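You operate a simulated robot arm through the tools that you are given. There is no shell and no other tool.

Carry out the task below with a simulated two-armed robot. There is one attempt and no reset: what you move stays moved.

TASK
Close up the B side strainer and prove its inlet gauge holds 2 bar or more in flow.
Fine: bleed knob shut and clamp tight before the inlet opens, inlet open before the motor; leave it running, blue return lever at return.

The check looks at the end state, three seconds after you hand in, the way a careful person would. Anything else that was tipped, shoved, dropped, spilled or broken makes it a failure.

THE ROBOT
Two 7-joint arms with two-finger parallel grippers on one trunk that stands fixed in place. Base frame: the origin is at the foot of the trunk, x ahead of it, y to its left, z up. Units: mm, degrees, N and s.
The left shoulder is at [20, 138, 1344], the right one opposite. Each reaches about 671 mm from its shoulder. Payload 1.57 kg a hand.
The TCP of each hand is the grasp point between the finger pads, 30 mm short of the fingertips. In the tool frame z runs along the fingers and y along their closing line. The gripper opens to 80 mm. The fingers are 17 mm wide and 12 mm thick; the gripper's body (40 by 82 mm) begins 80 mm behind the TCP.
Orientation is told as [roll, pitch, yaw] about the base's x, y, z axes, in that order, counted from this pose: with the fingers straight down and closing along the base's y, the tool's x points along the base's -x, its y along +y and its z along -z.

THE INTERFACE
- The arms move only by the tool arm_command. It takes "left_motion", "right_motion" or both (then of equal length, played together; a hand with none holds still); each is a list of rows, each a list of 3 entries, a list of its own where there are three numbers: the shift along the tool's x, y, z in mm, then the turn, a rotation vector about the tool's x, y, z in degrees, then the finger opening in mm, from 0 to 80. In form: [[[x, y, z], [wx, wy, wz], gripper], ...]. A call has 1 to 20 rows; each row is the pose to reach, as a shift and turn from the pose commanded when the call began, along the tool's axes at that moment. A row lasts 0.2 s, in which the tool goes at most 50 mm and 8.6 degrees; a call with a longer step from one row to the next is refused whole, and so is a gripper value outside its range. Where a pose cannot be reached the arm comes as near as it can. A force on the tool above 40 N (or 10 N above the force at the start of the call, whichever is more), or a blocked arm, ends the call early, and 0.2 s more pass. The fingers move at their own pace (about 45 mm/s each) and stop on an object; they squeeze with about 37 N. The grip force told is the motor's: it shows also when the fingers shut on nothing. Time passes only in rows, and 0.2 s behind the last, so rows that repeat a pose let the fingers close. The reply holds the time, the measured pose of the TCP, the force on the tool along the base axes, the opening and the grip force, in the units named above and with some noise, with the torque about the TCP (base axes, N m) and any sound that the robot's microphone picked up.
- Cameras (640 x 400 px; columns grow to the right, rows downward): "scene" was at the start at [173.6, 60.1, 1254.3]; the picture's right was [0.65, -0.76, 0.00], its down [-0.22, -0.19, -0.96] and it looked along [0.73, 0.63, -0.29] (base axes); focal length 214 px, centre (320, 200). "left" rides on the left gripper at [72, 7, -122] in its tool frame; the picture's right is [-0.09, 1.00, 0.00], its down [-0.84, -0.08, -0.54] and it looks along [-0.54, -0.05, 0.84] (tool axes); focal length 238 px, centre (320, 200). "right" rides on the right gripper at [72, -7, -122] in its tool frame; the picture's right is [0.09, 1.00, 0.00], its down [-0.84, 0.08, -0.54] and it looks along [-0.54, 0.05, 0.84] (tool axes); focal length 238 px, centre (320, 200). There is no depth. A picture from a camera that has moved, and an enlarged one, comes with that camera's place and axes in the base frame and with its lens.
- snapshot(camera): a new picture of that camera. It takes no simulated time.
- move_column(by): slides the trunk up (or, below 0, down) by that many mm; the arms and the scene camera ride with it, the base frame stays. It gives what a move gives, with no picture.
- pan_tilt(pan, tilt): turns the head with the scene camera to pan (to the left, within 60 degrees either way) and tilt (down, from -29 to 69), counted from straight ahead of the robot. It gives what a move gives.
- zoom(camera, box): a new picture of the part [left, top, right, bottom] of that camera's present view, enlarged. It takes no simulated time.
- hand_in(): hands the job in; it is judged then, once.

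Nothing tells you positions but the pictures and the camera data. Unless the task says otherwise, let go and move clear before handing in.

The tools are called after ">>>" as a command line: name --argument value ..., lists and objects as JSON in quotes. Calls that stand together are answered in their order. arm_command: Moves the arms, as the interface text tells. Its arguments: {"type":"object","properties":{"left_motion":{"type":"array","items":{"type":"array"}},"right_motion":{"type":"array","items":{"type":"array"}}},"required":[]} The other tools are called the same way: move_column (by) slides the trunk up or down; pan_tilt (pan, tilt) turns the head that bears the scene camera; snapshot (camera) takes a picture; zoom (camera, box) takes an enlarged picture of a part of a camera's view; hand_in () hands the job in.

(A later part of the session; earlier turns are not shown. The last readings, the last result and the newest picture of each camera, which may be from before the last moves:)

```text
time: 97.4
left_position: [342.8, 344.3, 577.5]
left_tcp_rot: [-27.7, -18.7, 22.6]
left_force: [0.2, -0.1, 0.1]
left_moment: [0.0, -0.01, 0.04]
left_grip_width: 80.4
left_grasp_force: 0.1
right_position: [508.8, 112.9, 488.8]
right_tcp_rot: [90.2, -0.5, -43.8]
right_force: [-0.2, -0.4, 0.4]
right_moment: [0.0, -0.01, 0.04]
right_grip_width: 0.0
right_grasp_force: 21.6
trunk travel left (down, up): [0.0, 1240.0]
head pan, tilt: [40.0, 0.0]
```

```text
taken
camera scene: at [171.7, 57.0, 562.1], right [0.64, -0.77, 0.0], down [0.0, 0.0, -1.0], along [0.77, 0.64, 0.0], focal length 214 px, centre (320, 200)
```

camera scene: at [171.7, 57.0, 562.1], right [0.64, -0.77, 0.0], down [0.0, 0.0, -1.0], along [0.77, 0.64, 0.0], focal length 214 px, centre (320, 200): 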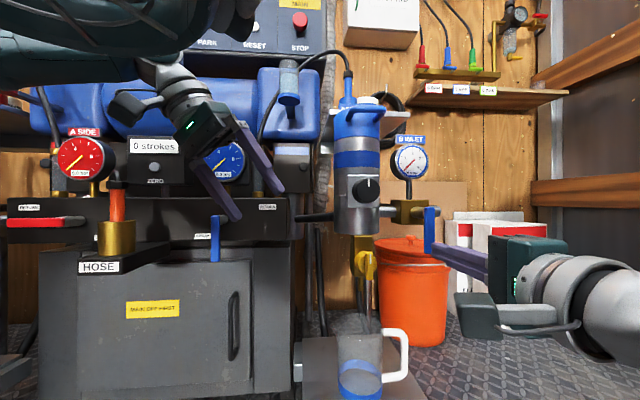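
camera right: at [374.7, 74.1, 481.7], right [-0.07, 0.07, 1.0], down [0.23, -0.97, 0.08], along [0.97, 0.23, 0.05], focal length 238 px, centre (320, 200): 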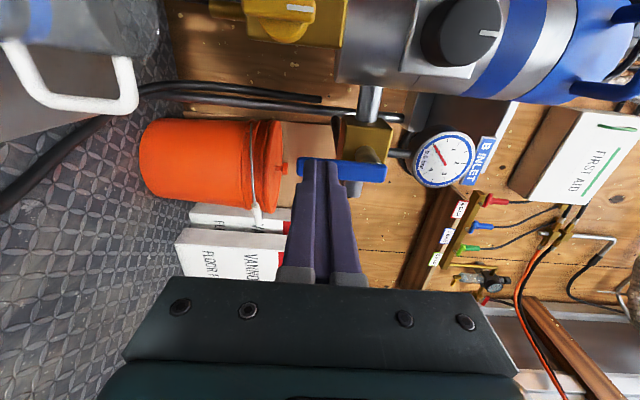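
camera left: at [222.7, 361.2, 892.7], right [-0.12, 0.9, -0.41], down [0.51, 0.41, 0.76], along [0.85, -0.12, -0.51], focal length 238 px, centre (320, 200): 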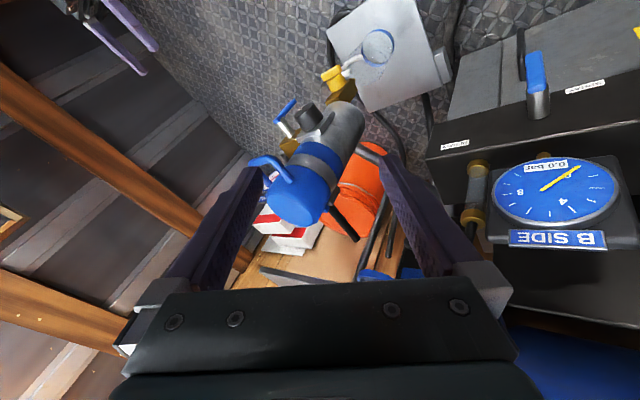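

>>> zoom --camera "scene" --box '[320, 130, 460, 300]'

>>> zoom --camera "right" --box '[260, 80, 420, 240]'

```text
2.35 times, centred on (390, 215) of scene
camera zoom: at [171.7, 57.0, 562.1], right [0.64, -0.77, 0.0], down [0.0, 0.0, -1.0], along [0.77, 0.64, 0.0], focal length 505 px, centre (155, 165)
```

zoom: 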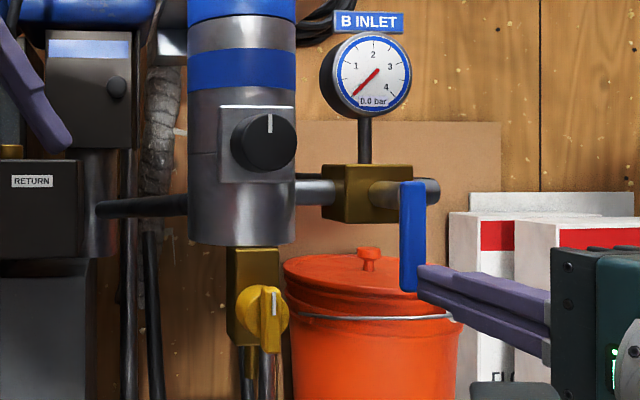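

```text
2.50 times, centred on (340, 160) of right
camera zoom: at [374.4, 74.5, 481.5], right [-0.07, 0.07, 1.0], down [0.23, -0.97, 0.08], along [0.97, 0.23, 0.06], focal length 596 px, centre (270, 300)
```

zoom: 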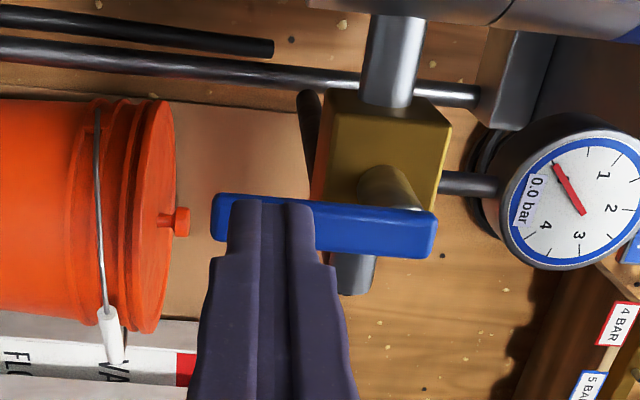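

The scene view confirms both knob indexes point up. The lever is at (578,150) and the closed fingertips are just left of its lower end; I'll yaw the hand for reach and slip in beside the lever.

>>> arm_command --right_motion '[[[6, 0, 0], [0, -8, 0], 0], [[12, 0, 0], [0, -16.6, 0], 0], [[12, 0, 20], [0, -16.6, 0], 0], [[12, 0, 40], [0, -16.6, 0], 0], [[11, 0, 60], [0, -16.6, 0], 0]]'

>>> snapshot --camera "right"

>>> zoom --camera "scene" --box '[320, 130, 460, 300]'

```text
time: 98.6
left_position: [341.7, 344.4, 577.9]
left_tcp_rot: [-27.6, -18.7, 22.5]
left_force: [1.0, 0.8, -0.2]
left_moment: [0.02, 0.0, -0.02]
left_grip_width: 79.7
left_grasp_force: 0.0
right_position: [542.7, 166.4, 490.1]
right_tcp_rot: [90.3, -0.2, -60.4]
right_force: [-0.1, -0.3, 0.4]
right_moment: [0.0, 0.0, 0.01]
right_grip_width: 0.0
right_grasp_force: 20.5
trunk travel left (down, up): [0.0, 1240.0]
head pan, tilt: [40.0, 0.0]
```

```text
taken
camera right: at [403.2, 168.8, 482.0], right [-0.05, 0.08, 1.0], down [-0.06, -1.0, 0.08], along [1.0, -0.05, 0.06], focal length 238 px, centre (320, 200)
```

right: 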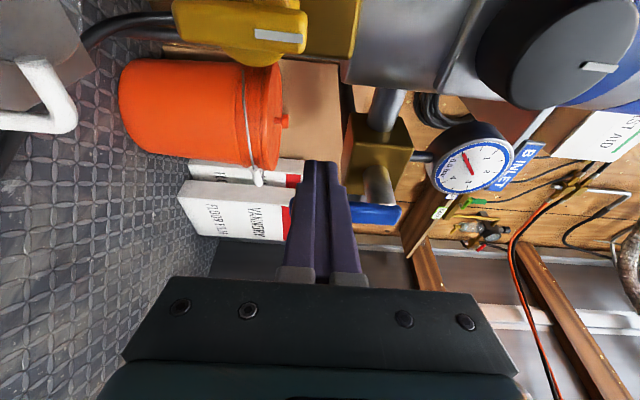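

```text
2.35 times, centred on (390, 215) of scene
camera zoom: at [171.5, 58.2, 562.1], right [0.64, -0.77, 0.0], down [0.0, 0.0, -1.0], along [0.77, 0.64, 0.0], focal length 505 px, centre (155, 165)
```

zoom: 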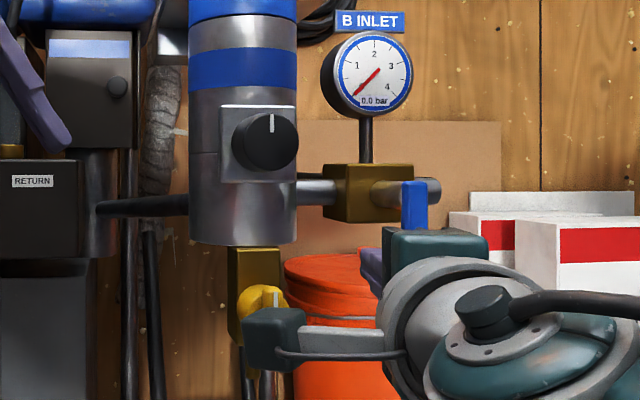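

The finger is left of the lever's lower end. I'll sweep it right and up along the lever's arc, to swing the handle out along the pipe as on side A.

>>> arm_command --right_motion '[[[-8, 0, -7], [0, 0, 0], 0], [[-18, 0, -4.5], [0, 0, 0], 0], [[-28, 0, -1.5], [0, 0, 0], 0], [[-36, 1, 1], [0, 0, 0], 0], [[-44, 3, 3.4], [0, 0, 0], 0], [[-51, 6, 5.6], [0, 0, 0], 0]]'

>>> snapshot --camera "right"

>>> zoom --camera "scene" --box '[340, 130, 480, 300]'

```text
time: 100.0
left_position: [340.0, 341.2, 578.2]
left_tcp_rot: [-27.5, -18.6, 22.6]
left_force: [0.3, -0.2, 0.0]
left_moment: [0.0, 0.02, 0.03]
left_grip_width: 79.6
left_grasp_force: 0.1
right_position: [572.1, 123.4, 494.7]
right_tcp_rot: [90.3, -0.3, -60.4]
right_force: [-3.1, 0.9, -0.5]
right_moment: [-0.04, -0.01, 0.06]
right_grip_width: 0.0
right_grasp_force: 21.1
trunk travel left (down, up): [0.0, 1240.0]
head pan, tilt: [40.0, 0.0]
```

```text
taken
camera right: at [432.1, 126.2, 487.2], right [-0.05, 0.08, 1.0], down [-0.06, -1.0, 0.08], along [1.0, -0.05, 0.06], focal length 238 px, centre (320, 200)
```

right: 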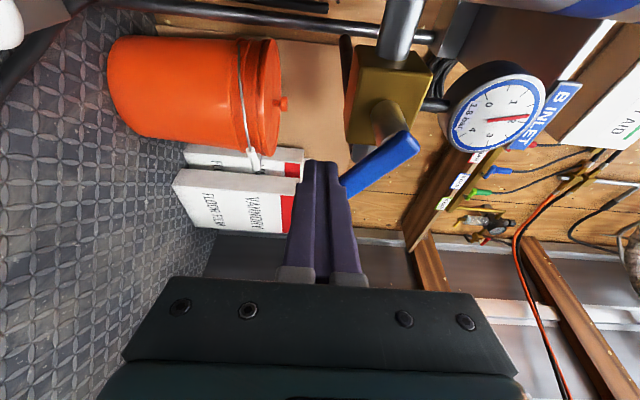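

```text
2.35 times, centred on (410, 215) of scene
camera zoom: at [170.9, 57.4, 561.9], right [0.64, -0.77, 0.0], down [0.0, 0.0, -1.0], along [0.77, 0.64, 0.0], focal length 505 px, centre (108, 165)
```

zoom: 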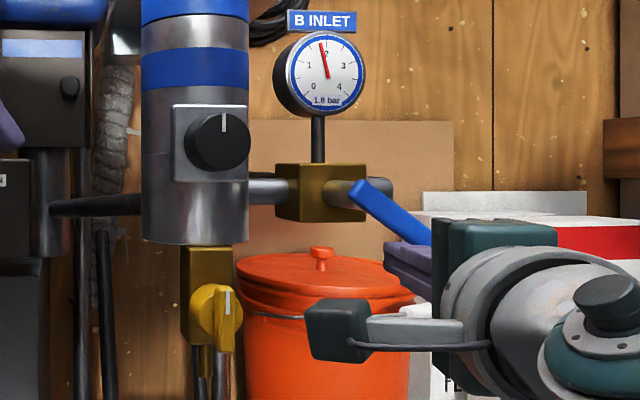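

The lever swings easily and the inlet gauge is rising (1.8 bar). I'll finish the arc to horizontal.

>>> arm_command --right_motion '[[[-9, 5, 2.8], [0, 0, 0], 0], [[-16, 11, 5], [0, 0, 0], 0], [[-21, 18, 6.4], [0, 0, 0], 0], [[-24, 26, 7.3], [0, 0, 0], 0], [[-25, 32, 7.6], [0, 0, 0], 0], [[-25, 37, 7.6], [0, 0, 0], 0]]'

>>> snapshot --camera "right"

>>> zoom --camera "scene" --box '[340, 130, 480, 300]'

```text
time: 101.4
left_position: [339.7, 342.8, 577.3]
left_tcp_rot: [-27.8, -18.7, 22.5]
left_force: [-0.5, 0.2, 0.0]
left_moment: [0.01, 0.02, 0.03]
left_grip_width: 79.9
left_grasp_force: 0.2
right_position: [591.7, 104.8, 520.8]
right_tcp_rot: [89.1, -0.1, -60.0]
right_force: [2.9, 4.2, -10.7]
right_moment: [-0.2, 0.21, -0.01]
right_grip_width: 0.0
right_grasp_force: 21.5
trunk travel left (down, up): [0.0, 1240.0]
head pan, tilt: [40.0, 0.0]
stopped in row 6 (right hand): the force on the tool passed its limit at 45 N (the readings are from after the stop); the commanded pose is now the measured one
```

```text
taken
camera right: at [450.2, 106.6, 516.3], right [-0.03, 0.09, 1.0], down [-0.05, -0.99, 0.09], along [1.0, -0.05, 0.04], focal length 238 px, centre (320, 200)
```

right: 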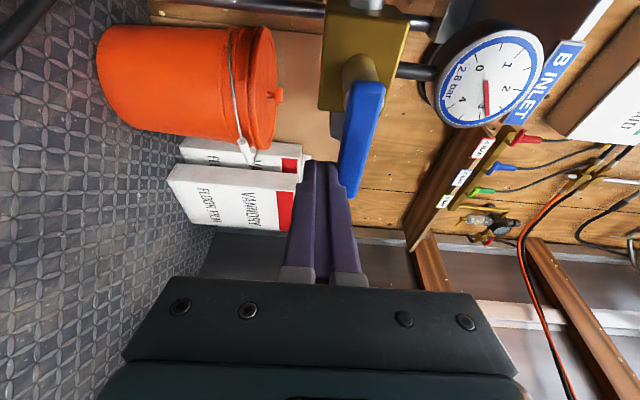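

```text
2.35 times, centred on (410, 215) of scene
camera zoom: at [171.4, 57.5, 562.2], right [0.64, -0.77, 0.0], down [0.0, 0.0, -1.0], along [0.77, 0.64, 0.0], focal length 505 px, centre (108, 165)
```

zoom: 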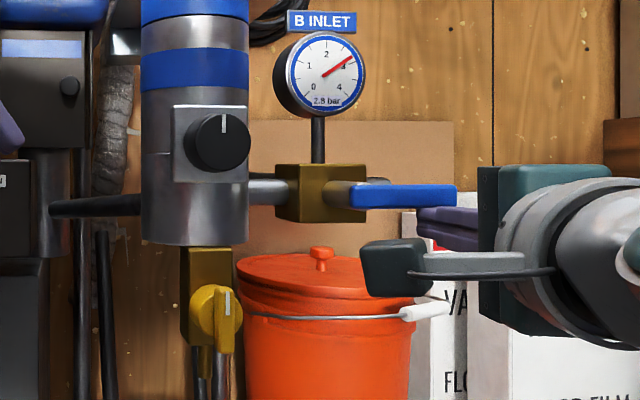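

The inlet lever is horizontal at its stop and the gauge reads 2.8 bar. I'll withdraw the right hand and park it clear, then check the gauge.

>>> arm_command --right_motion '[[[0, -8, -5], [0, 0, 0], 0], [[0, -10, -30], [0, 0, 0], 0], [[0, -10, -60], [0, 0, 0], 0], [[-20, -10, -85], [0, 0, 0], 0], [[-55, -10, -95], [0, 0, 0], 0], [[-90, -10, -100], [0, 0, 0], 0], [[-125, -10, -100], [0, 0, 0], 0], [[-160, -10, -100], [0, 0, 0], 0]]'

>>> snapshot --camera "scene"

>>> zoom --camera "scene" --box '[320, 130, 480, 300]'

>>> zoom --camera "scene" --box '[300, 230, 440, 400]'

```text
time: 103.2
left_position: [340.1, 342.4, 578.1]
left_tcp_rot: [-27.7, -18.7, 22.5]
left_force: [-0.4, 0.4, 0.5]
left_moment: [0.01, 0.0, -0.02]
left_grip_width: 79.9
left_grasp_force: 0.0
right_position: [585.3, -86.3, 514.0]
right_tcp_rot: [89.3, -0.2, -60.3]
right_force: [-0.2, -0.8, 0.3]
right_moment: [0.01, -0.02, 0.02]
right_grip_width: 0.2
right_grasp_force: 21.0
trunk travel left (down, up): [0.0, 1240.0]
head pan, tilt: [40.0, 0.0]
```

```text
taken
camera scene: at [172.0, 56.3, 562.0], right [0.64, -0.77, 0.0], down [0.0, 0.0, -1.0], along [0.77, 0.64, 0.0], focal length 214 px, centre (320, 200)
```

scene: 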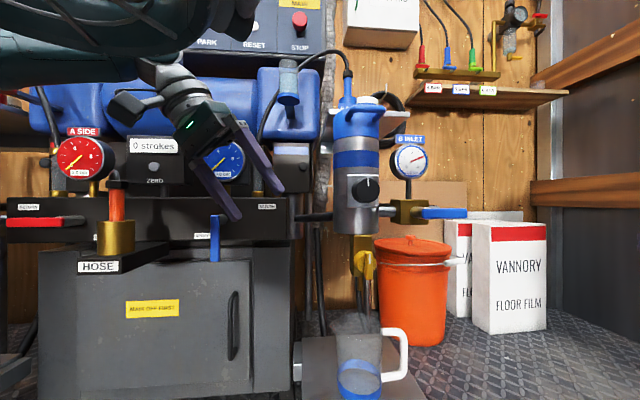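

```text
2.35 times, centred on (400, 215) of scene
camera zoom: at [172.0, 56.3, 562.0], right [0.64, -0.77, 0.0], down [0.0, 0.0, -1.0], along [0.77, 0.64, 0.0], focal length 505 px, centre (132, 165)
```

zoom: 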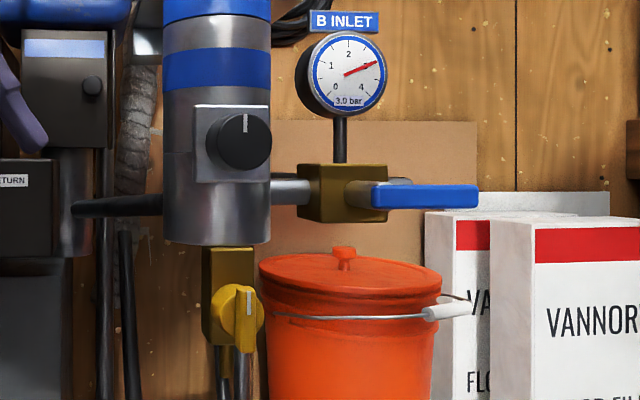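

```text
2.35 times, centred on (370, 315) of scene
camera zoom: at [172.0, 56.3, 562.0], right [0.64, -0.77, 0.0], down [0.0, 0.0, -1.0], along [0.77, 0.64, 0.0], focal length 505 px, centre (202, -71)
```

zoom: 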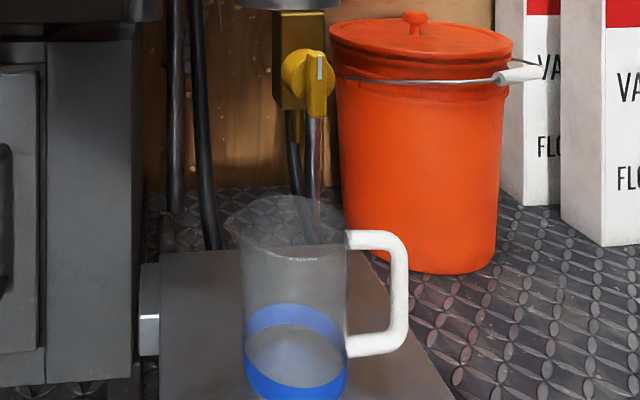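

Inlet gauge reads 3.0 bar static. I want to be sure nothing is dribbling into the jug, so I'll zoom at the bleed and spout.

>>> zoom --camera "scene" --box '[340, 235, 395, 300]'

>>> zoom --camera "scene" --box '[330, 290, 415, 400]'

>>> zoom --camera "scene" --box '[0, 190, 300, 280]'

```text
6.15 times, centred on (368, 268) of scene
camera zoom: at [172.0, 56.3, 562.0], right [0.64, -0.77, 0.0], down [0.0, 0.0, -1.0], along [0.77, 0.64, 0.0], focal length 1320 px, centre (28, -215)
```

zoom: 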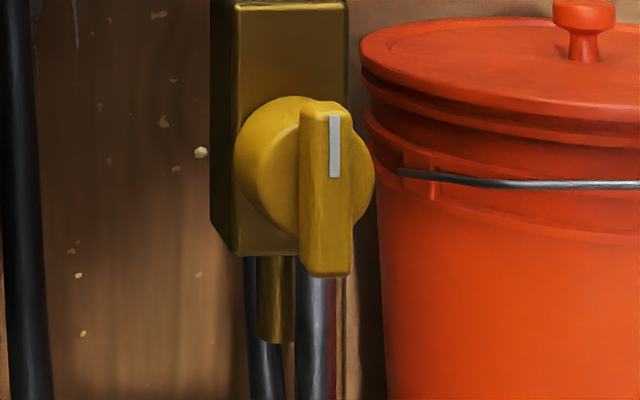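

```text
3.64 times, centred on (372, 345) of scene
camera zoom: at [172.0, 56.3, 562.0], right [0.64, -0.77, 0.0], down [0.0, 0.0, -1.0], along [0.77, 0.64, 0.0], focal length 780 px, centre (129, -327)
```

zoom: 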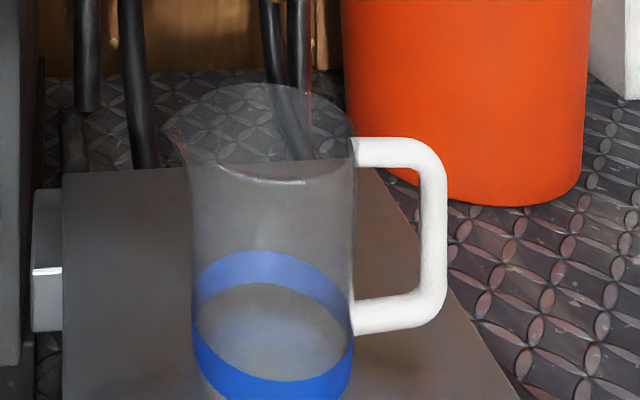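

```text
2.13 times, centred on (150, 235) of scene
camera zoom: at [172.0, 56.3, 562.0], right [0.64, -0.77, 0.0], down [0.0, 0.0, -1.0], along [0.77, 0.64, 0.0], focal length 458 px, centre (683, 125)
```

zoom: 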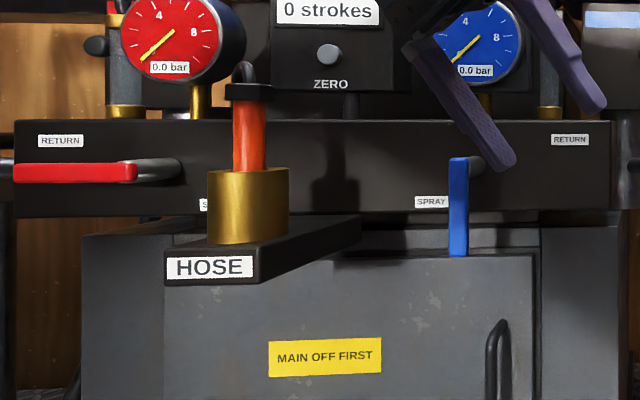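

Bleed is shut, no drip, and the inlet holds 3.0 bar static. Next is the blue machine lever at about (376,517), hanging from z≈520 to 433; RETURN is to its right. I'll raise the trunk a little to give the left arm room.

>>> move_column --by 120

>>> pan_tilt --pan 58 --tilt 25

>>> snapshot --camera "scene"

>>> snapshot --camera "left"

```text
time: 104.7
left_position: [340.1, 342.7, 697.3]
left_tcp_rot: [-27.7, -18.6, 22.5]
left_force: [-0.6, 1.0, 1.0]
left_moment: [-0.01, -0.06, 0.02]
left_grip_width: 80.1
left_grasp_force: 0.1
right_position: [584.4, -85.7, 633.6]
right_tcp_rot: [89.4, -0.3, -60.2]
right_force: [0.3, 0.1, -0.2]
right_moment: [-0.02, 0.03, 0.02]
right_grip_width: 0.0
right_grasp_force: 21.5
trunk travel left (down, up): [-120.0, 1120.0]
head pan, tilt: [40.0, 0.0]
```

```text
time: 105.6
left_position: [339.5, 341.3, 698.1]
left_tcp_rot: [-27.7, -18.8, 22.5]
left_force: [0.3, 0.6, 0.6]
left_moment: [-0.01, -0.01, 0.03]
left_grip_width: 80.2
left_grasp_force: 0.1
right_position: [584.4, -85.9, 633.2]
right_tcp_rot: [89.4, -0.1, -60.3]
right_force: [0.1, 0.5, 0.3]
right_moment: [0.0, 0.01, 0.01]
right_grip_width: 0.0
right_grasp_force: 21.1
trunk travel left (down, up): [-120.0, 1120.0]
head pan, tilt: [58.0, 25.0]
```

```text
taken
camera scene: at [151.7, 77.3, 641.7], right [0.85, -0.53, 0.0], down [-0.22, -0.36, -0.91], along [0.48, 0.77, -0.42], focal length 214 px, centre (320, 200)
```

scene: 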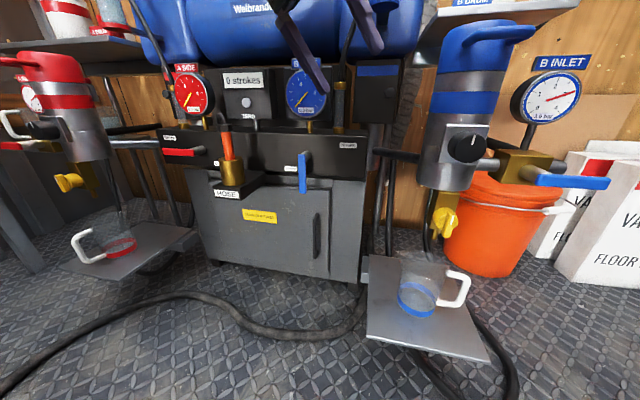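

```text
taken
camera left: at [222.7, 361.2, 774.0], right [-0.12, 0.9, -0.41], down [0.51, 0.41, 0.76], along [0.85, -0.12, -0.51], focal length 238 px, centre (320, 200)
```

left: 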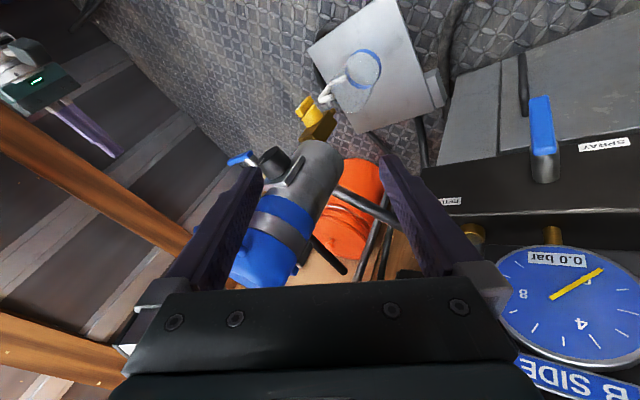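

I'll close the left fingers and bring the left hand level, pointing at the machine in front of the lever, in small steps.

>>> arm_command --left_motion '[[[2.6, 9.3, 1.9], [-3.7, -6.1, 0.2], 60], [[5.2, 18.5, 3.8], [-7.5, -12.3, 0.4], 40], [[7.8, 27.8, 5.7], [-11.2, -18.4, 0.6], 20], [[10.4, 37, 7.6], [-14.9, -24.5, 0.8], 10], [[13, 46.3, 9.5], [-18.7, -30.6, 1], 0], [[15.6, 55.6, 11.4], [-22.4, -36.8, 1.2], 0], [[18.1, 64.8, 13.3], [-26.1, -42.9, 1.3], 0], [[20.7, 74.1, 15.2], [-29.9, -49, 1.5], 0], [[23.3, 83.3, 17.1], [-33.6, -55.1, 1.7], 0], [[25.9, 92.6, 19], [-37.3, -61.3, 1.9], 0], [[28.5, 101.8, 20.9], [-41.1, -67.4, 2.1], 0], [[31.1, 111.1, 22.8], [-44.8, -73.5, 2.3], 0]]'

>>> snapshot --camera "scene"

>>> snapshot --camera "left"

```text
time: 106.3
left_position: [339.2, 394.5, 678.7]
left_tcp_rot: [-26.8, -26.1, 38.9]
left_force: [-0.2, 0.5, -0.2]
left_moment: [0.0, 0.0, 0.0]
left_grip_width: 20.9
left_grasp_force: 0.0
right_position: [584.7, -87.2, 635.1]
right_tcp_rot: [89.5, -0.2, -60.4]
right_force: [-0.2, -0.4, 0.1]
right_moment: [0.0, 0.02, -0.02]
right_grip_width: 0.1
right_grasp_force: 21.4
trunk travel left (down, up): [-120.0, 1120.0]
head pan, tilt: [58.0, 25.0]
stopped in row 3 (left hand): the arm was blocked; the commanded pose is now the measured one
```

```text
taken
camera scene: at [151.5, 77.1, 641.6], right [0.85, -0.53, 0.0], down [-0.22, -0.36, -0.91], along [0.48, 0.77, -0.42], focal length 214 px, centre (320, 200)
```

scene: 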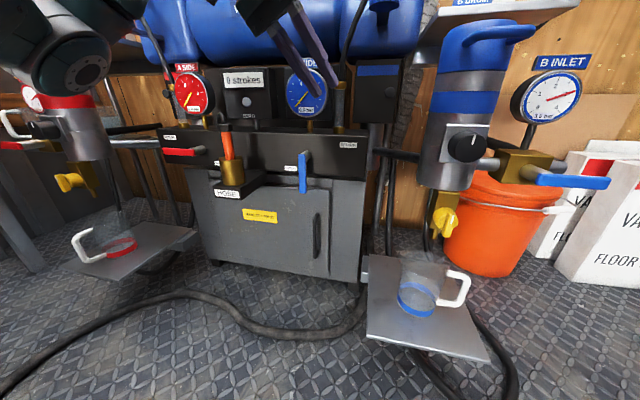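

```text
taken
camera left: at [214.9, 372.1, 742.8], right [-0.34, 0.87, -0.36], down [0.3, 0.46, 0.83], along [0.89, 0.18, -0.42], focal length 238 px, centre (320, 200)
```

left: 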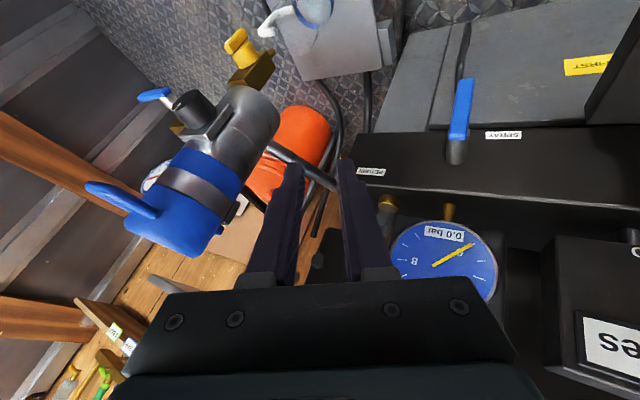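

Blocked again by a posture change, with nothing touched. A 45° downward hand would do here too; I'll go for that more slowly.

>>> arm_command --left_motion '[[[2.7, 7.4, 4.7], [-3.1, -2, -0.2], 10], [[5.3, 14.7, 9.3], [-6.2, -4, -0.4], 0], [[8, 22.1, 14], [-9.3, -6, -0.5], 0], [[10.6, 29.4, 18.6], [-12.4, -8, -0.7], 0], [[13.3, 36.8, 23.3], [-15.5, -10, -0.9], 0], [[15.9, 44.2, 27.9], [-18.6, -12.1, -1.1], 0], [[18.6, 51.5, 32.6], [-21.7, -14.1, -1.3], 0], [[21.2, 58.9, 37.2], [-24.8, -16.1, -1.4], 0], [[23.9, 66.2, 41.9], [-27.9, -18.1, -1.6], 0], [[26.5, 73.6, 46.5], [-31, -20.1, -1.8], 0]]'

>>> snapshot --camera "scene"

>>> snapshot --camera "left"

```text
time: 107.4
left_position: [328.7, 441.9, 635.3]
left_tcp_rot: [-18.2, -27.9, 51.0]
left_force: [0.1, 0.3, -0.2]
left_moment: [0.02, -0.01, -0.01]
left_grip_width: 0.0
left_grasp_force: 20.9
right_position: [583.9, -86.0, 634.6]
right_tcp_rot: [89.4, -0.2, -60.3]
right_force: [-0.1, 0.5, 0.2]
right_moment: [0.01, -0.01, -0.03]
right_grip_width: 0.1
right_grasp_force: 21.1
trunk travel left (down, up): [-120.0, 1120.0]
head pan, tilt: [58.0, 25.0]
stopped in row 5 (left hand): the arm was blocked; the commanded pose is now the measured one
```

```text
taken
camera scene: at [151.6, 77.2, 641.6], right [0.85, -0.53, 0.0], down [-0.22, -0.36, -0.91], along [0.48, 0.77, -0.42], focal length 214 px, centre (320, 200)
```

scene: 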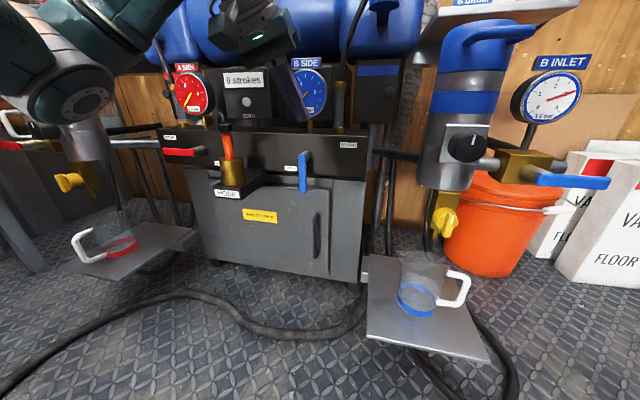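

```text
taken
camera left: at [221.2, 377.9, 701.9], right [-0.59, 0.77, -0.23], down [0.23, 0.44, 0.87], along [0.77, 0.46, -0.44], focal length 238 px, centre (320, 200)
```

left: 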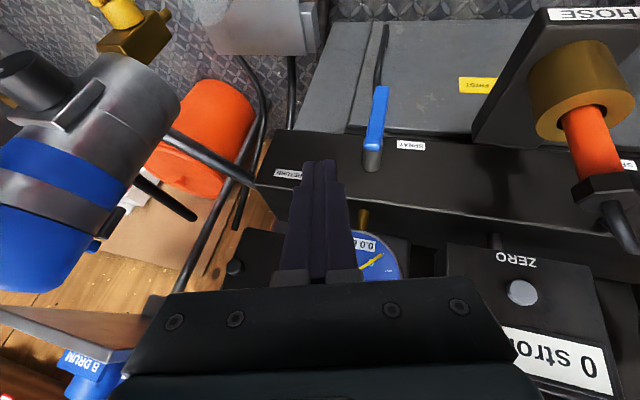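

The left hand now sees the lever from above-front. The HOSE block's right side is about 90 mm left of the lever. I'll carry on down to a spot left-front of the lever.

>>> arm_command --left_motion '[[[7.1, 8.3, 11.8], [-1.5, -1.6, 0.6], 0], [[14.3, 16.7, 23.6], [-3.1, -3.3, 1.2], 0], [[21.4, 25, 35.3], [-4.6, -4.9, 1.9], 0], [[28.6, 33.4, 47.1], [-6.2, -6.6, 2.5], 0], [[35.7, 41.7, 58.9], [-7.7, -8.2, 3.1], 0], [[42.8, 50, 70.7], [-9.2, -9.8, 3.7], 0], [[50, 58.4, 82.5], [-10.8, -11.5, 4.3], 0], [[57.1, 66.7, 94.2], [-12.3, -13.1, 5], 0], [[64.3, 75.1, 106], [-13.9, -14.8, 5.6], 0], [[71.4, 83.4, 117.8], [-15.4, -16.4, 6.2], 0]]'

>>> snapshot --camera "scene"

>>> snapshot --camera "left"

```text
time: 109.6
left_position: [295.3, 467.7, 479.5]
left_tcp_rot: [0.0, -45.0, 46.6]
left_force: [0.0, -0.1, -1.0]
left_moment: [-0.02, -0.02, -0.01]
left_grip_width: 0.0
left_grasp_force: 21.6
right_position: [584.7, -86.2, 633.8]
right_tcp_rot: [89.3, -0.2, -60.3]
right_force: [0.0, 0.5, -0.4]
right_moment: [-0.02, 0.0, -0.01]
right_grip_width: 0.1
right_grasp_force: 21.2
trunk travel left (down, up): [-120.0, 1120.0]
head pan, tilt: [58.0, 25.0]
```

```text
taken
camera scene: at [151.4, 76.8, 641.6], right [0.85, -0.53, 0.0], down [-0.22, -0.36, -0.91], along [0.48, 0.77, -0.42], focal length 214 px, centre (320, 200)
```

scene: 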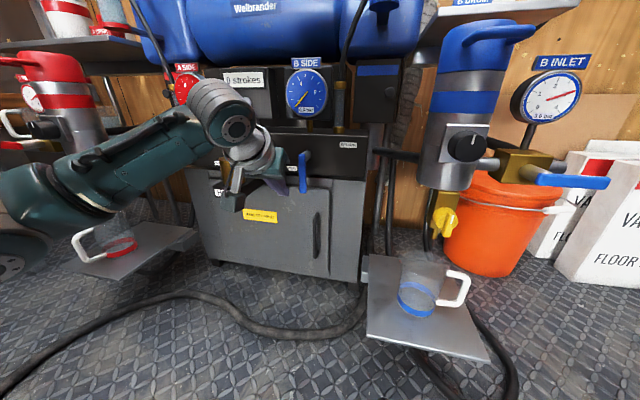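

```text
taken
camera left: at [196.6, 373.0, 515.3], right [-0.68, 0.73, 0.07], down [0.2, 0.1, 0.98], along [0.71, 0.68, -0.21], focal length 238 px, centre (320, 200)
```

left: 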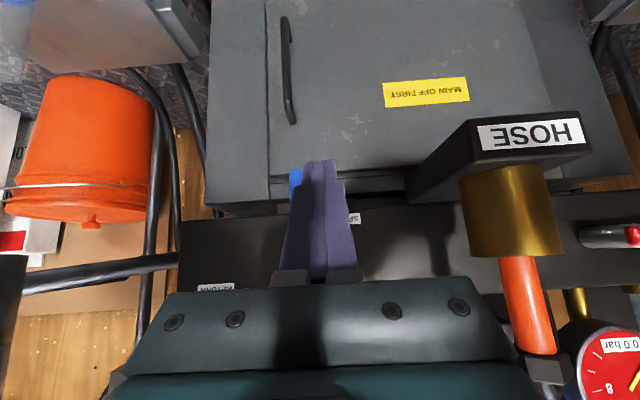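

The left arm is in a good posture now. I'll level the hand by another 25° and then slip the fingers in left of the lever.

>>> arm_command --left_motion '[[[0, 0, 0], [0, -6, 0], 0], [[0, 0, 0], [0, -12, 0], 0], [[0, 0, 0], [0, -18, 0], 0], [[0, 0, 0], [0, -25, 0], 0]]'

>>> snapshot --camera "left"

>>> zoom --camera "scene" --box '[200, 110, 400, 240]'

```text
time: 110.6
left_position: [296.6, 467.1, 479.3]
left_tcp_rot: [-0.1, -70.2, 46.7]
left_force: [-0.1, 0.1, -0.7]
left_moment: [-0.01, -0.01, 0.0]
left_grip_width: 0.5
left_grasp_force: 20.8
right_position: [584.5, -88.0, 635.3]
right_tcp_rot: [89.3, -0.3, -60.3]
right_force: [-0.2, -0.3, -0.8]
right_moment: [-0.04, 0.0, 0.03]
right_grip_width: 0.0
right_grasp_force: 21.6
trunk travel left (down, up): [-120.0, 1120.0]
head pan, tilt: [58.0, 25.0]
```

```text
taken
camera left: at [195.8, 371.0, 453.6], right [-0.7, 0.71, 0.09], down [-0.1, -0.22, 0.97], along [0.71, 0.67, 0.22], focal length 238 px, centre (320, 200)
```

left: 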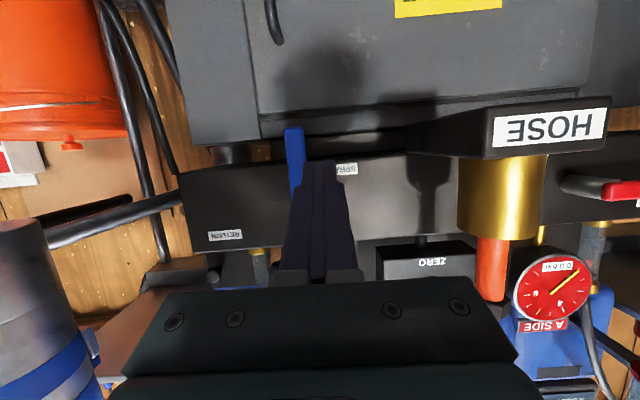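

```text
3.08 times, centred on (300, 175) of scene
camera zoom: at [151.3, 76.2, 641.6], right [0.85, -0.53, 0.0], down [-0.22, -0.36, -0.91], along [0.48, 0.77, -0.42], focal length 660 px, centre (382, 277)
```

zoom: 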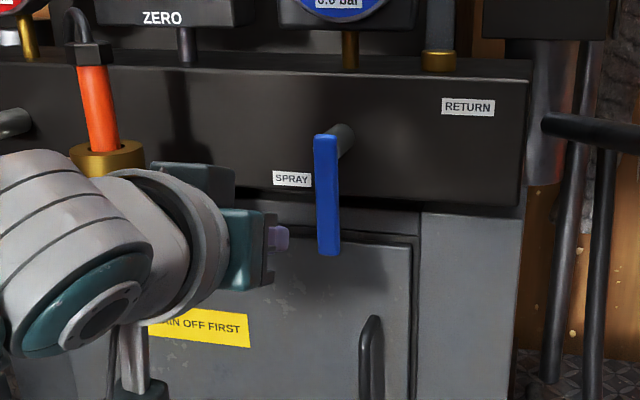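

>>> arm_command --left_motion '[[[0, 9, 0], [0, 0, 0], 0], [[0, 9, 20], [0, 0, 0], 0], [[0, 9, 38], [0, 0, 0], 0], [[0, 9, 54], [0, 0, 0], 0], [[0, 9, 66], [0, 0, 0], 0]]'

>>> snapshot --camera "left"

>>> zoom --camera "scene" --box '[200, 110, 400, 240]'

```text
time: 111.8
left_position: [334.5, 520.4, 456.3]
left_tcp_rot: [-0.1, -70.1, 46.7]
left_force: [-0.2, 0.5, -0.6]
left_moment: [0.01, -0.04, 0.01]
left_grip_width: 0.0
left_grasp_force: 21.0
right_position: [584.8, -86.2, 633.9]
right_tcp_rot: [89.4, -0.2, -60.3]
right_force: [0.3, 0.1, 0.2]
right_moment: [0.01, 0.03, -0.03]
right_grip_width: 0.0
right_grasp_force: 21.1
trunk travel left (down, up): [-120.0, 1120.0]
head pan, tilt: [58.0, 25.0]
```

```text
taken
camera left: at [232.8, 424.4, 431.4], right [-0.7, 0.71, 0.09], down [-0.1, -0.22, 0.97], along [0.71, 0.67, 0.22], focal length 238 px, centre (320, 200)
```

left: 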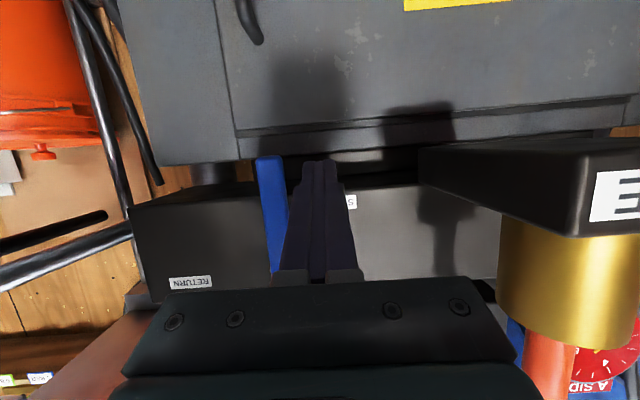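

```text
3.08 times, centred on (300, 175) of scene
camera zoom: at [152.1, 77.5, 641.7], right [0.85, -0.53, 0.0], down [-0.22, -0.36, -0.91], along [0.48, 0.77, -0.42], focal length 660 px, centre (382, 277)
```

zoom: 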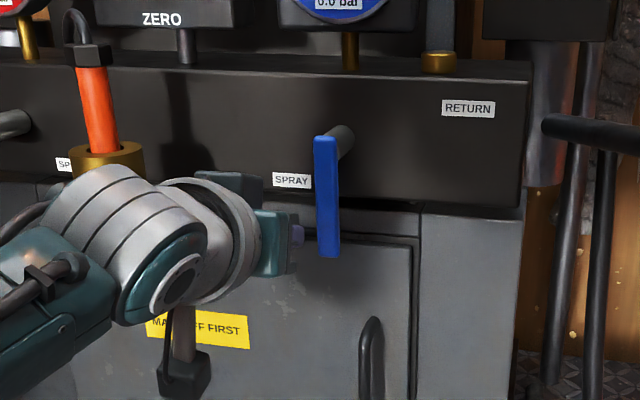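

The closed fingers sit just left of the lever. I'll sweep right and then up along its arc, stopping halfway to look.

>>> arm_command --left_motion '[[[0, -10.7, 0], [0, 0, 0], 0], [[0, -24.7, 0], [0, 0, 0], 0], [[-0.9, -37.7, -0.3], [0, 0, 0], 0], [[-2.8, -48.7, -1], [0, 0, 0], 0], [[-6.6, -59.7, -2.4], [0, 0, 0], 0], [[-12.2, -69.7, -4.4], [0, 0, 0], 0], [[-18.8, -77.7, -6.8], [0, 0, 0], 0]]'

>>> snapshot --camera "left"

>>> zoom --camera "scene" --box '[200, 110, 400, 240]'

```text
time: 113.4
left_position: [390.3, 466.1, 476.6]
left_tcp_rot: [-0.1, -70.1, 46.7]
left_force: [-1.3, 0.6, -0.2]
left_moment: [0.03, -0.01, 0.0]
left_grip_width: 0.0
left_grasp_force: 21.3
right_position: [583.4, -86.8, 633.4]
right_tcp_rot: [89.4, -0.2, -60.3]
right_force: [-0.3, 1.1, -0.4]
right_moment: [-0.03, 0.0, -0.01]
right_grip_width: 0.2
right_grasp_force: 21.8
trunk travel left (down, up): [-120.0, 1120.0]
head pan, tilt: [58.0, 25.0]
```

```text
taken
camera left: at [289.3, 370.5, 450.4], right [-0.7, 0.71, 0.09], down [-0.1, -0.22, 0.97], along [0.71, 0.67, 0.22], focal length 238 px, centre (320, 200)
```

left: 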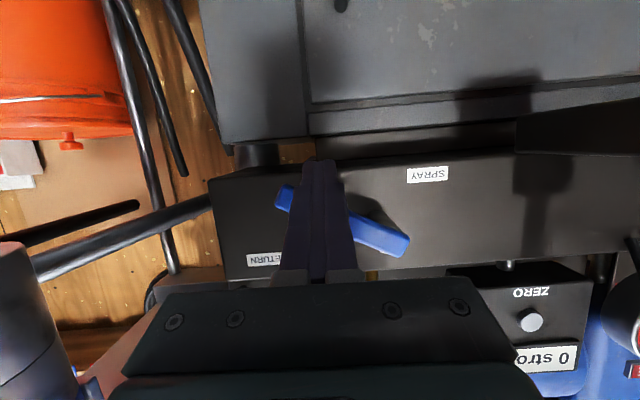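

```text
3.08 times, centred on (300, 175) of scene
camera zoom: at [151.1, 77.3, 641.6], right [0.85, -0.53, 0.0], down [-0.22, -0.36, -0.91], along [0.48, 0.77, -0.42], focal length 660 px, centre (382, 277)
```

zoom: 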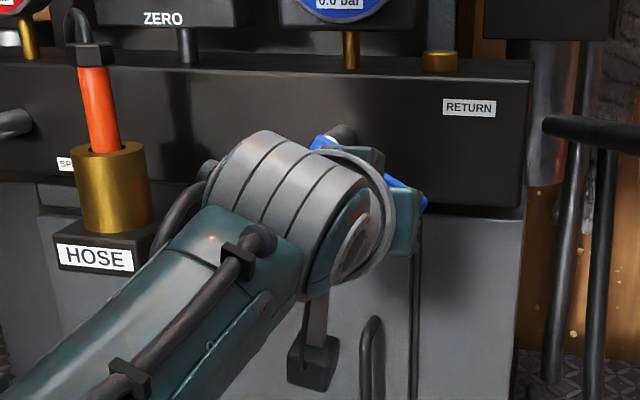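

The lever is about two-thirds round. Finishing the arc upward.

>>> arm_command --left_motion '[[[-7.5, -6, -2.7], [0, 0, 0], 0], [[-16, -10, -5.8], [0, 0, 0], 0], [[-23.5, -12, -8.6], [0, 0, 0], 0], [[-30, -12, -11], [0, 0, 0], 0], [[-35, -12, -12.7], [0, 0, 0], 0], [[-39, -12, -14], [0, 0, 0], 0]]'

>>> snapshot --camera "left"

>>> zoom --camera "scene" --box '[200, 110, 400, 240]'

```text
time: 114.8
left_position: [395.4, 454.4, 511.3]
left_tcp_rot: [0.1, -68.9, 46.5]
left_force: [0.6, -0.3, -27.7]
left_moment: [-0.44, 0.34, -0.05]
left_grip_width: 0.0
left_grasp_force: 21.4
right_position: [581.6, -89.9, 632.8]
right_tcp_rot: [89.2, -0.2, -60.2]
right_force: [0.1, 0.4, -0.3]
right_moment: [-0.02, -0.02, -0.01]
right_grip_width: 0.0
right_grasp_force: 21.6
trunk travel left (down, up): [-120.0, 1120.0]
head pan, tilt: [58.0, 25.0]
```

```text
taken
camera left: at [293.4, 357.2, 487.3], right [-0.7, 0.71, 0.09], down [-0.08, -0.2, 0.98], along [0.71, 0.68, 0.2], focal length 238 px, centre (320, 200)
```

left: 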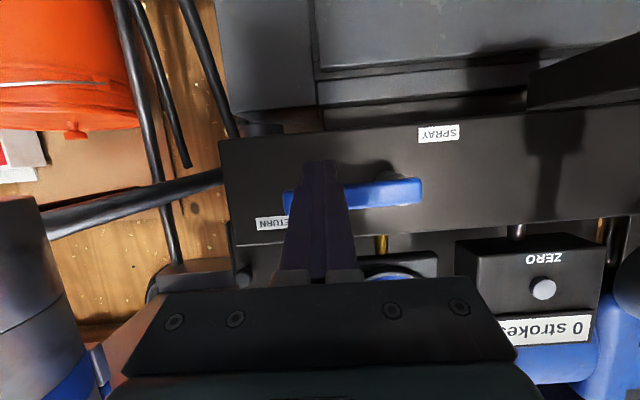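

```text
3.08 times, centred on (300, 175) of scene
camera zoom: at [148.9, 73.8, 640.7], right [0.85, -0.53, 0.0], down [-0.23, -0.36, -0.9], along [0.48, 0.77, -0.43], focal length 660 px, centre (382, 277)
```

zoom: 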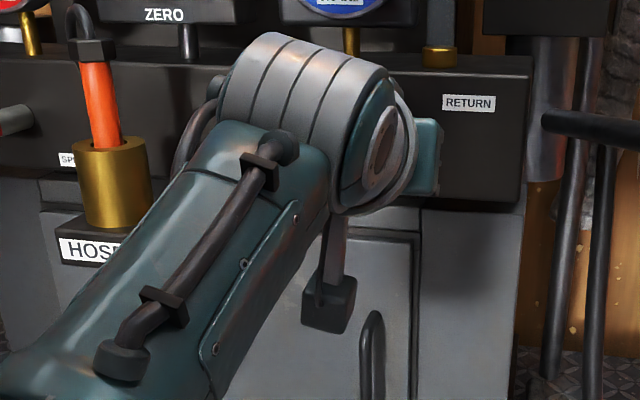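

The lever looks horizontal toward RETURN and at its stop. I'll ease down and back out, then check.

>>> arm_command --left_motion '[[[5, 0, 0], [0, 0, 0], 0], [[14, 0, 0], [0, 0, 0], 0], [[14, 0, -20], [0, 0, 0], 0], [[14, 0, -40], [0, 0, 0], 0], [[14, 0, -65], [0, 0, 0], 0], [[14, 10, -90], [0, 0, 0], 0]]'

>>> snapshot --camera "left"

>>> snapshot --camera "scene"

```text
time: 116.2
left_position: [329.3, 412.5, 548.8]
left_tcp_rot: [3.1, -72.0, 44.3]
left_force: [1.4, -0.6, 0.2]
left_moment: [0.01, 0.0, -0.01]
left_grip_width: 0.1
left_grasp_force: 21.3
right_position: [583.2, -87.1, 634.5]
right_tcp_rot: [89.4, -0.1, -60.2]
right_force: [0.0, 1.0, -0.4]
right_moment: [0.0, 0.0, -0.04]
right_grip_width: 0.0
right_grasp_force: 21.6
trunk travel left (down, up): [-120.0, 1120.0]
head pan, tilt: [58.0, 25.0]
```

```text
taken
camera left: at [230.2, 315.4, 517.5], right [-0.71, 0.7, 0.1], down [-0.11, -0.25, 0.96], along [0.7, 0.67, 0.25], focal length 238 px, centre (320, 200)
```

left: 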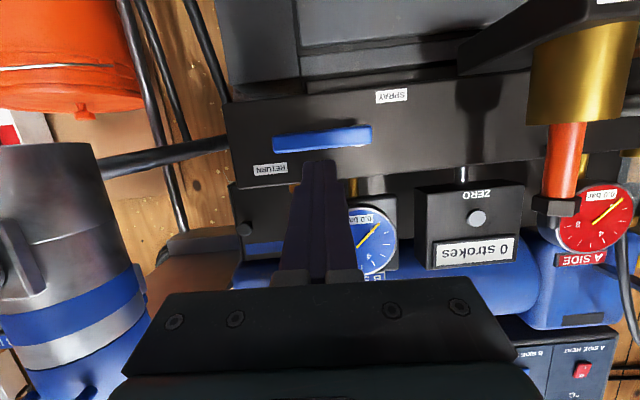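

```text
taken
camera scene: at [150.9, 77.6, 641.6], right [0.85, -0.53, 0.0], down [-0.22, -0.36, -0.91], along [0.48, 0.77, -0.42], focal length 214 px, centre (320, 200)
```

scene: 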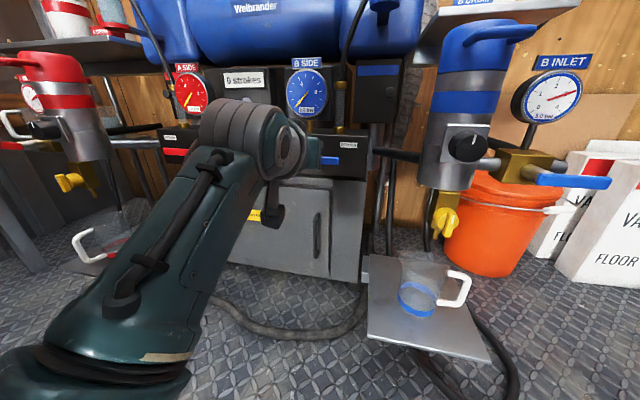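

The blue lever now lies horizontal pointing to RETURN, and inlet still reads 3.0 bar. Next the MOTOR rocker, which I estimate near (512,582,1184). I'll raise the trunk in steps.

>>> move_column --by 200

>>> snapshot --camera "scene"

>>> snapshot --camera "left"

>>> snapshot --camera "right"

```text
time: 118.3
left_position: [330.6, 408.9, 743.9]
left_tcp_rot: [4.3, -71.4, 42.2]
left_force: [0.6, 0.4, 0.4]
left_moment: [0.02, 0.01, -0.01]
left_grip_width: 0.0
left_grasp_force: 21.4
right_position: [583.7, -86.3, 833.0]
right_tcp_rot: [89.3, -0.3, -60.3]
right_force: [-0.5, -0.1, 0.8]
right_moment: [0.02, -0.01, 0.02]
right_grip_width: 0.0
right_grasp_force: 21.6
trunk travel left (down, up): [-320.0, 920.0]
head pan, tilt: [58.0, 25.0]
```

```text
taken
camera scene: at [151.6, 77.3, 841.6], right [0.85, -0.53, 0.0], down [-0.22, -0.36, -0.91], along [0.48, 0.77, -0.42], focal length 214 px, centre (320, 200)
```

scene: 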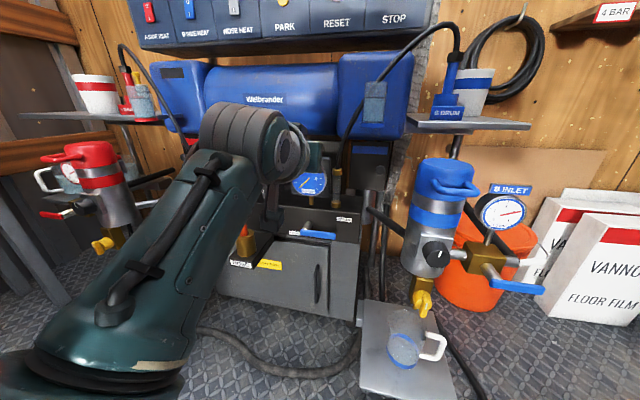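

```text
taken
camera left: at [229.3, 312.8, 714.4], right [-0.7, 0.7, 0.11], down [-0.1, -0.25, 0.96], along [0.71, 0.66, 0.24], focal length 238 px, centre (320, 200)
```

left: 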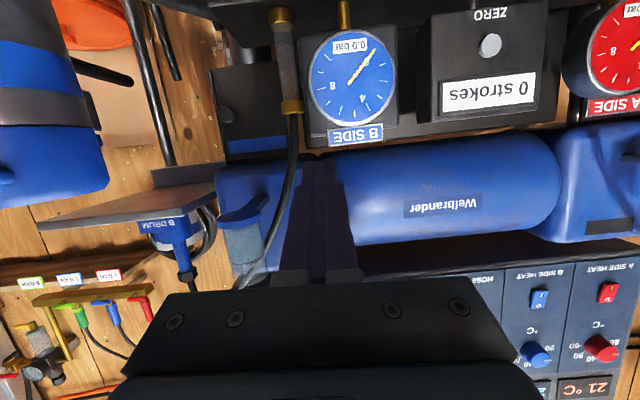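

```text
taken
camera right: at [444.1, -83.9, 828.1], right [-0.04, 0.09, 1.0], down [-0.05, -0.99, 0.09], along [1.0, -0.05, 0.04], focal length 238 px, centre (320, 200)
```

right: 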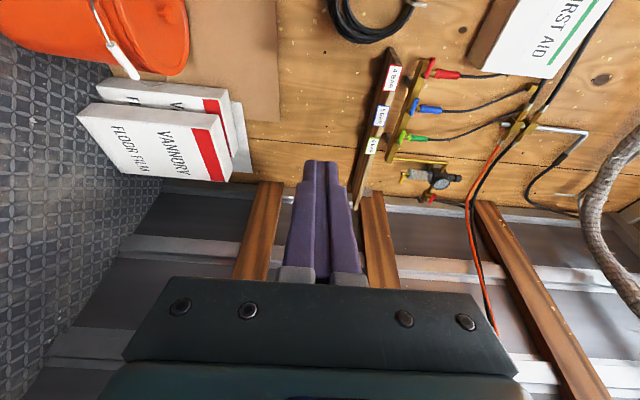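

>>> move_column --by 200

>>> pan_tilt --pan 50 --tilt 0

>>> snapshot --camera "scene"

>>> snapshot --camera "left"

>>> zoom --camera "scene" --box '[300, 60, 440, 200]'

```text
time: 120.5
left_position: [331.0, 408.5, 943.7]
left_tcp_rot: [4.3, -71.5, 42.5]
left_force: [0.2, 0.0, -0.1]
left_moment: [0.0, 0.02, 0.02]
left_grip_width: 0.0
left_grasp_force: 21.2
right_position: [584.6, -85.3, 1034.0]
right_tcp_rot: [89.4, -0.2, -60.3]
right_force: [-0.5, -0.4, 0.9]
right_moment: [-0.05, 0.01, -0.01]
right_grip_width: 0.0
right_grasp_force: 21.4
trunk travel left (down, up): [-520.0, 720.0]
head pan, tilt: [58.0, 25.0]
```

```text
time: 121.4
left_position: [330.7, 409.2, 944.2]
left_tcp_rot: [4.4, -71.5, 42.5]
left_force: [0.2, -0.6, -0.6]
left_moment: [-0.01, -0.02, 0.02]
left_grip_width: 0.1
left_grasp_force: 21.0
right_position: [584.7, -86.6, 1033.8]
right_tcp_rot: [89.3, -0.2, -60.4]
right_force: [-0.8, 0.0, 0.7]
right_moment: [0.03, 0.0, -0.03]
right_grip_width: 0.0
right_grasp_force: 21.3
trunk travel left (down, up): [-520.0, 720.0]
head pan, tilt: [50.0, 0.0]
```

```text
taken
camera scene: at [160.7, 68.1, 1082.0], right [0.77, -0.64, 0.0], down [0.0, 0.0, -1.0], along [0.64, 0.77, 0.0], focal length 214 px, centre (320, 200)
```

scene: 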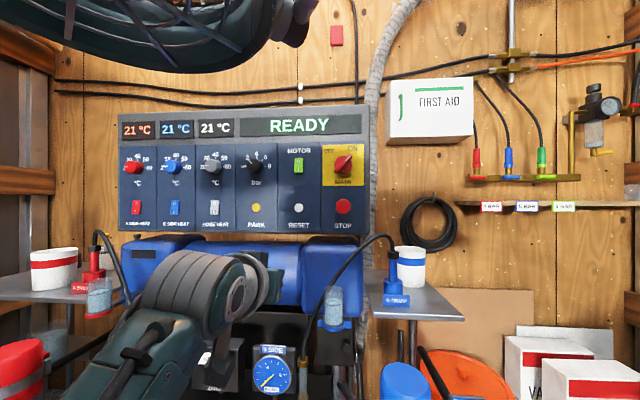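

```text
taken
camera left: at [229.4, 312.9, 914.5], right [-0.7, 0.7, 0.11], down [-0.1, -0.25, 0.96], along [0.71, 0.66, 0.25], focal length 238 px, centre (320, 200)
```

left: 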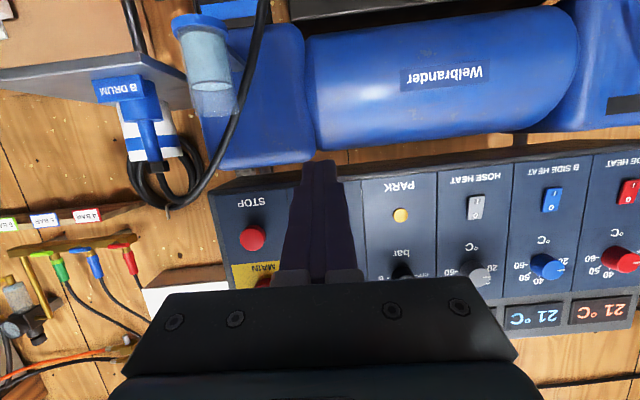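

```text
2.86 times, centred on (370, 130) of scene
camera zoom: at [160.7, 68.1, 1082.0], right [0.77, -0.64, 0.0], down [0.0, 0.0, -1.0], along [0.64, 0.77, 0.0], focal length 613 px, centre (177, 400)
```

zoom: 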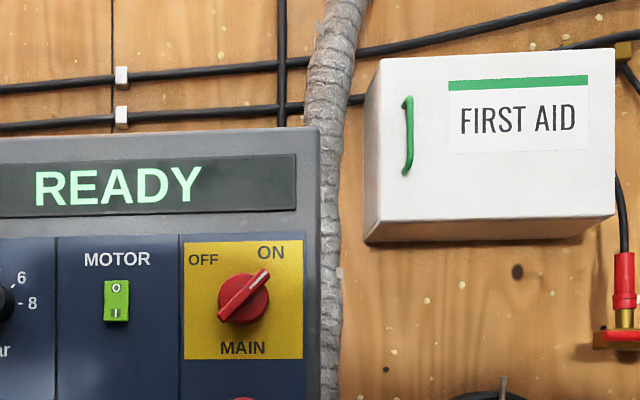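

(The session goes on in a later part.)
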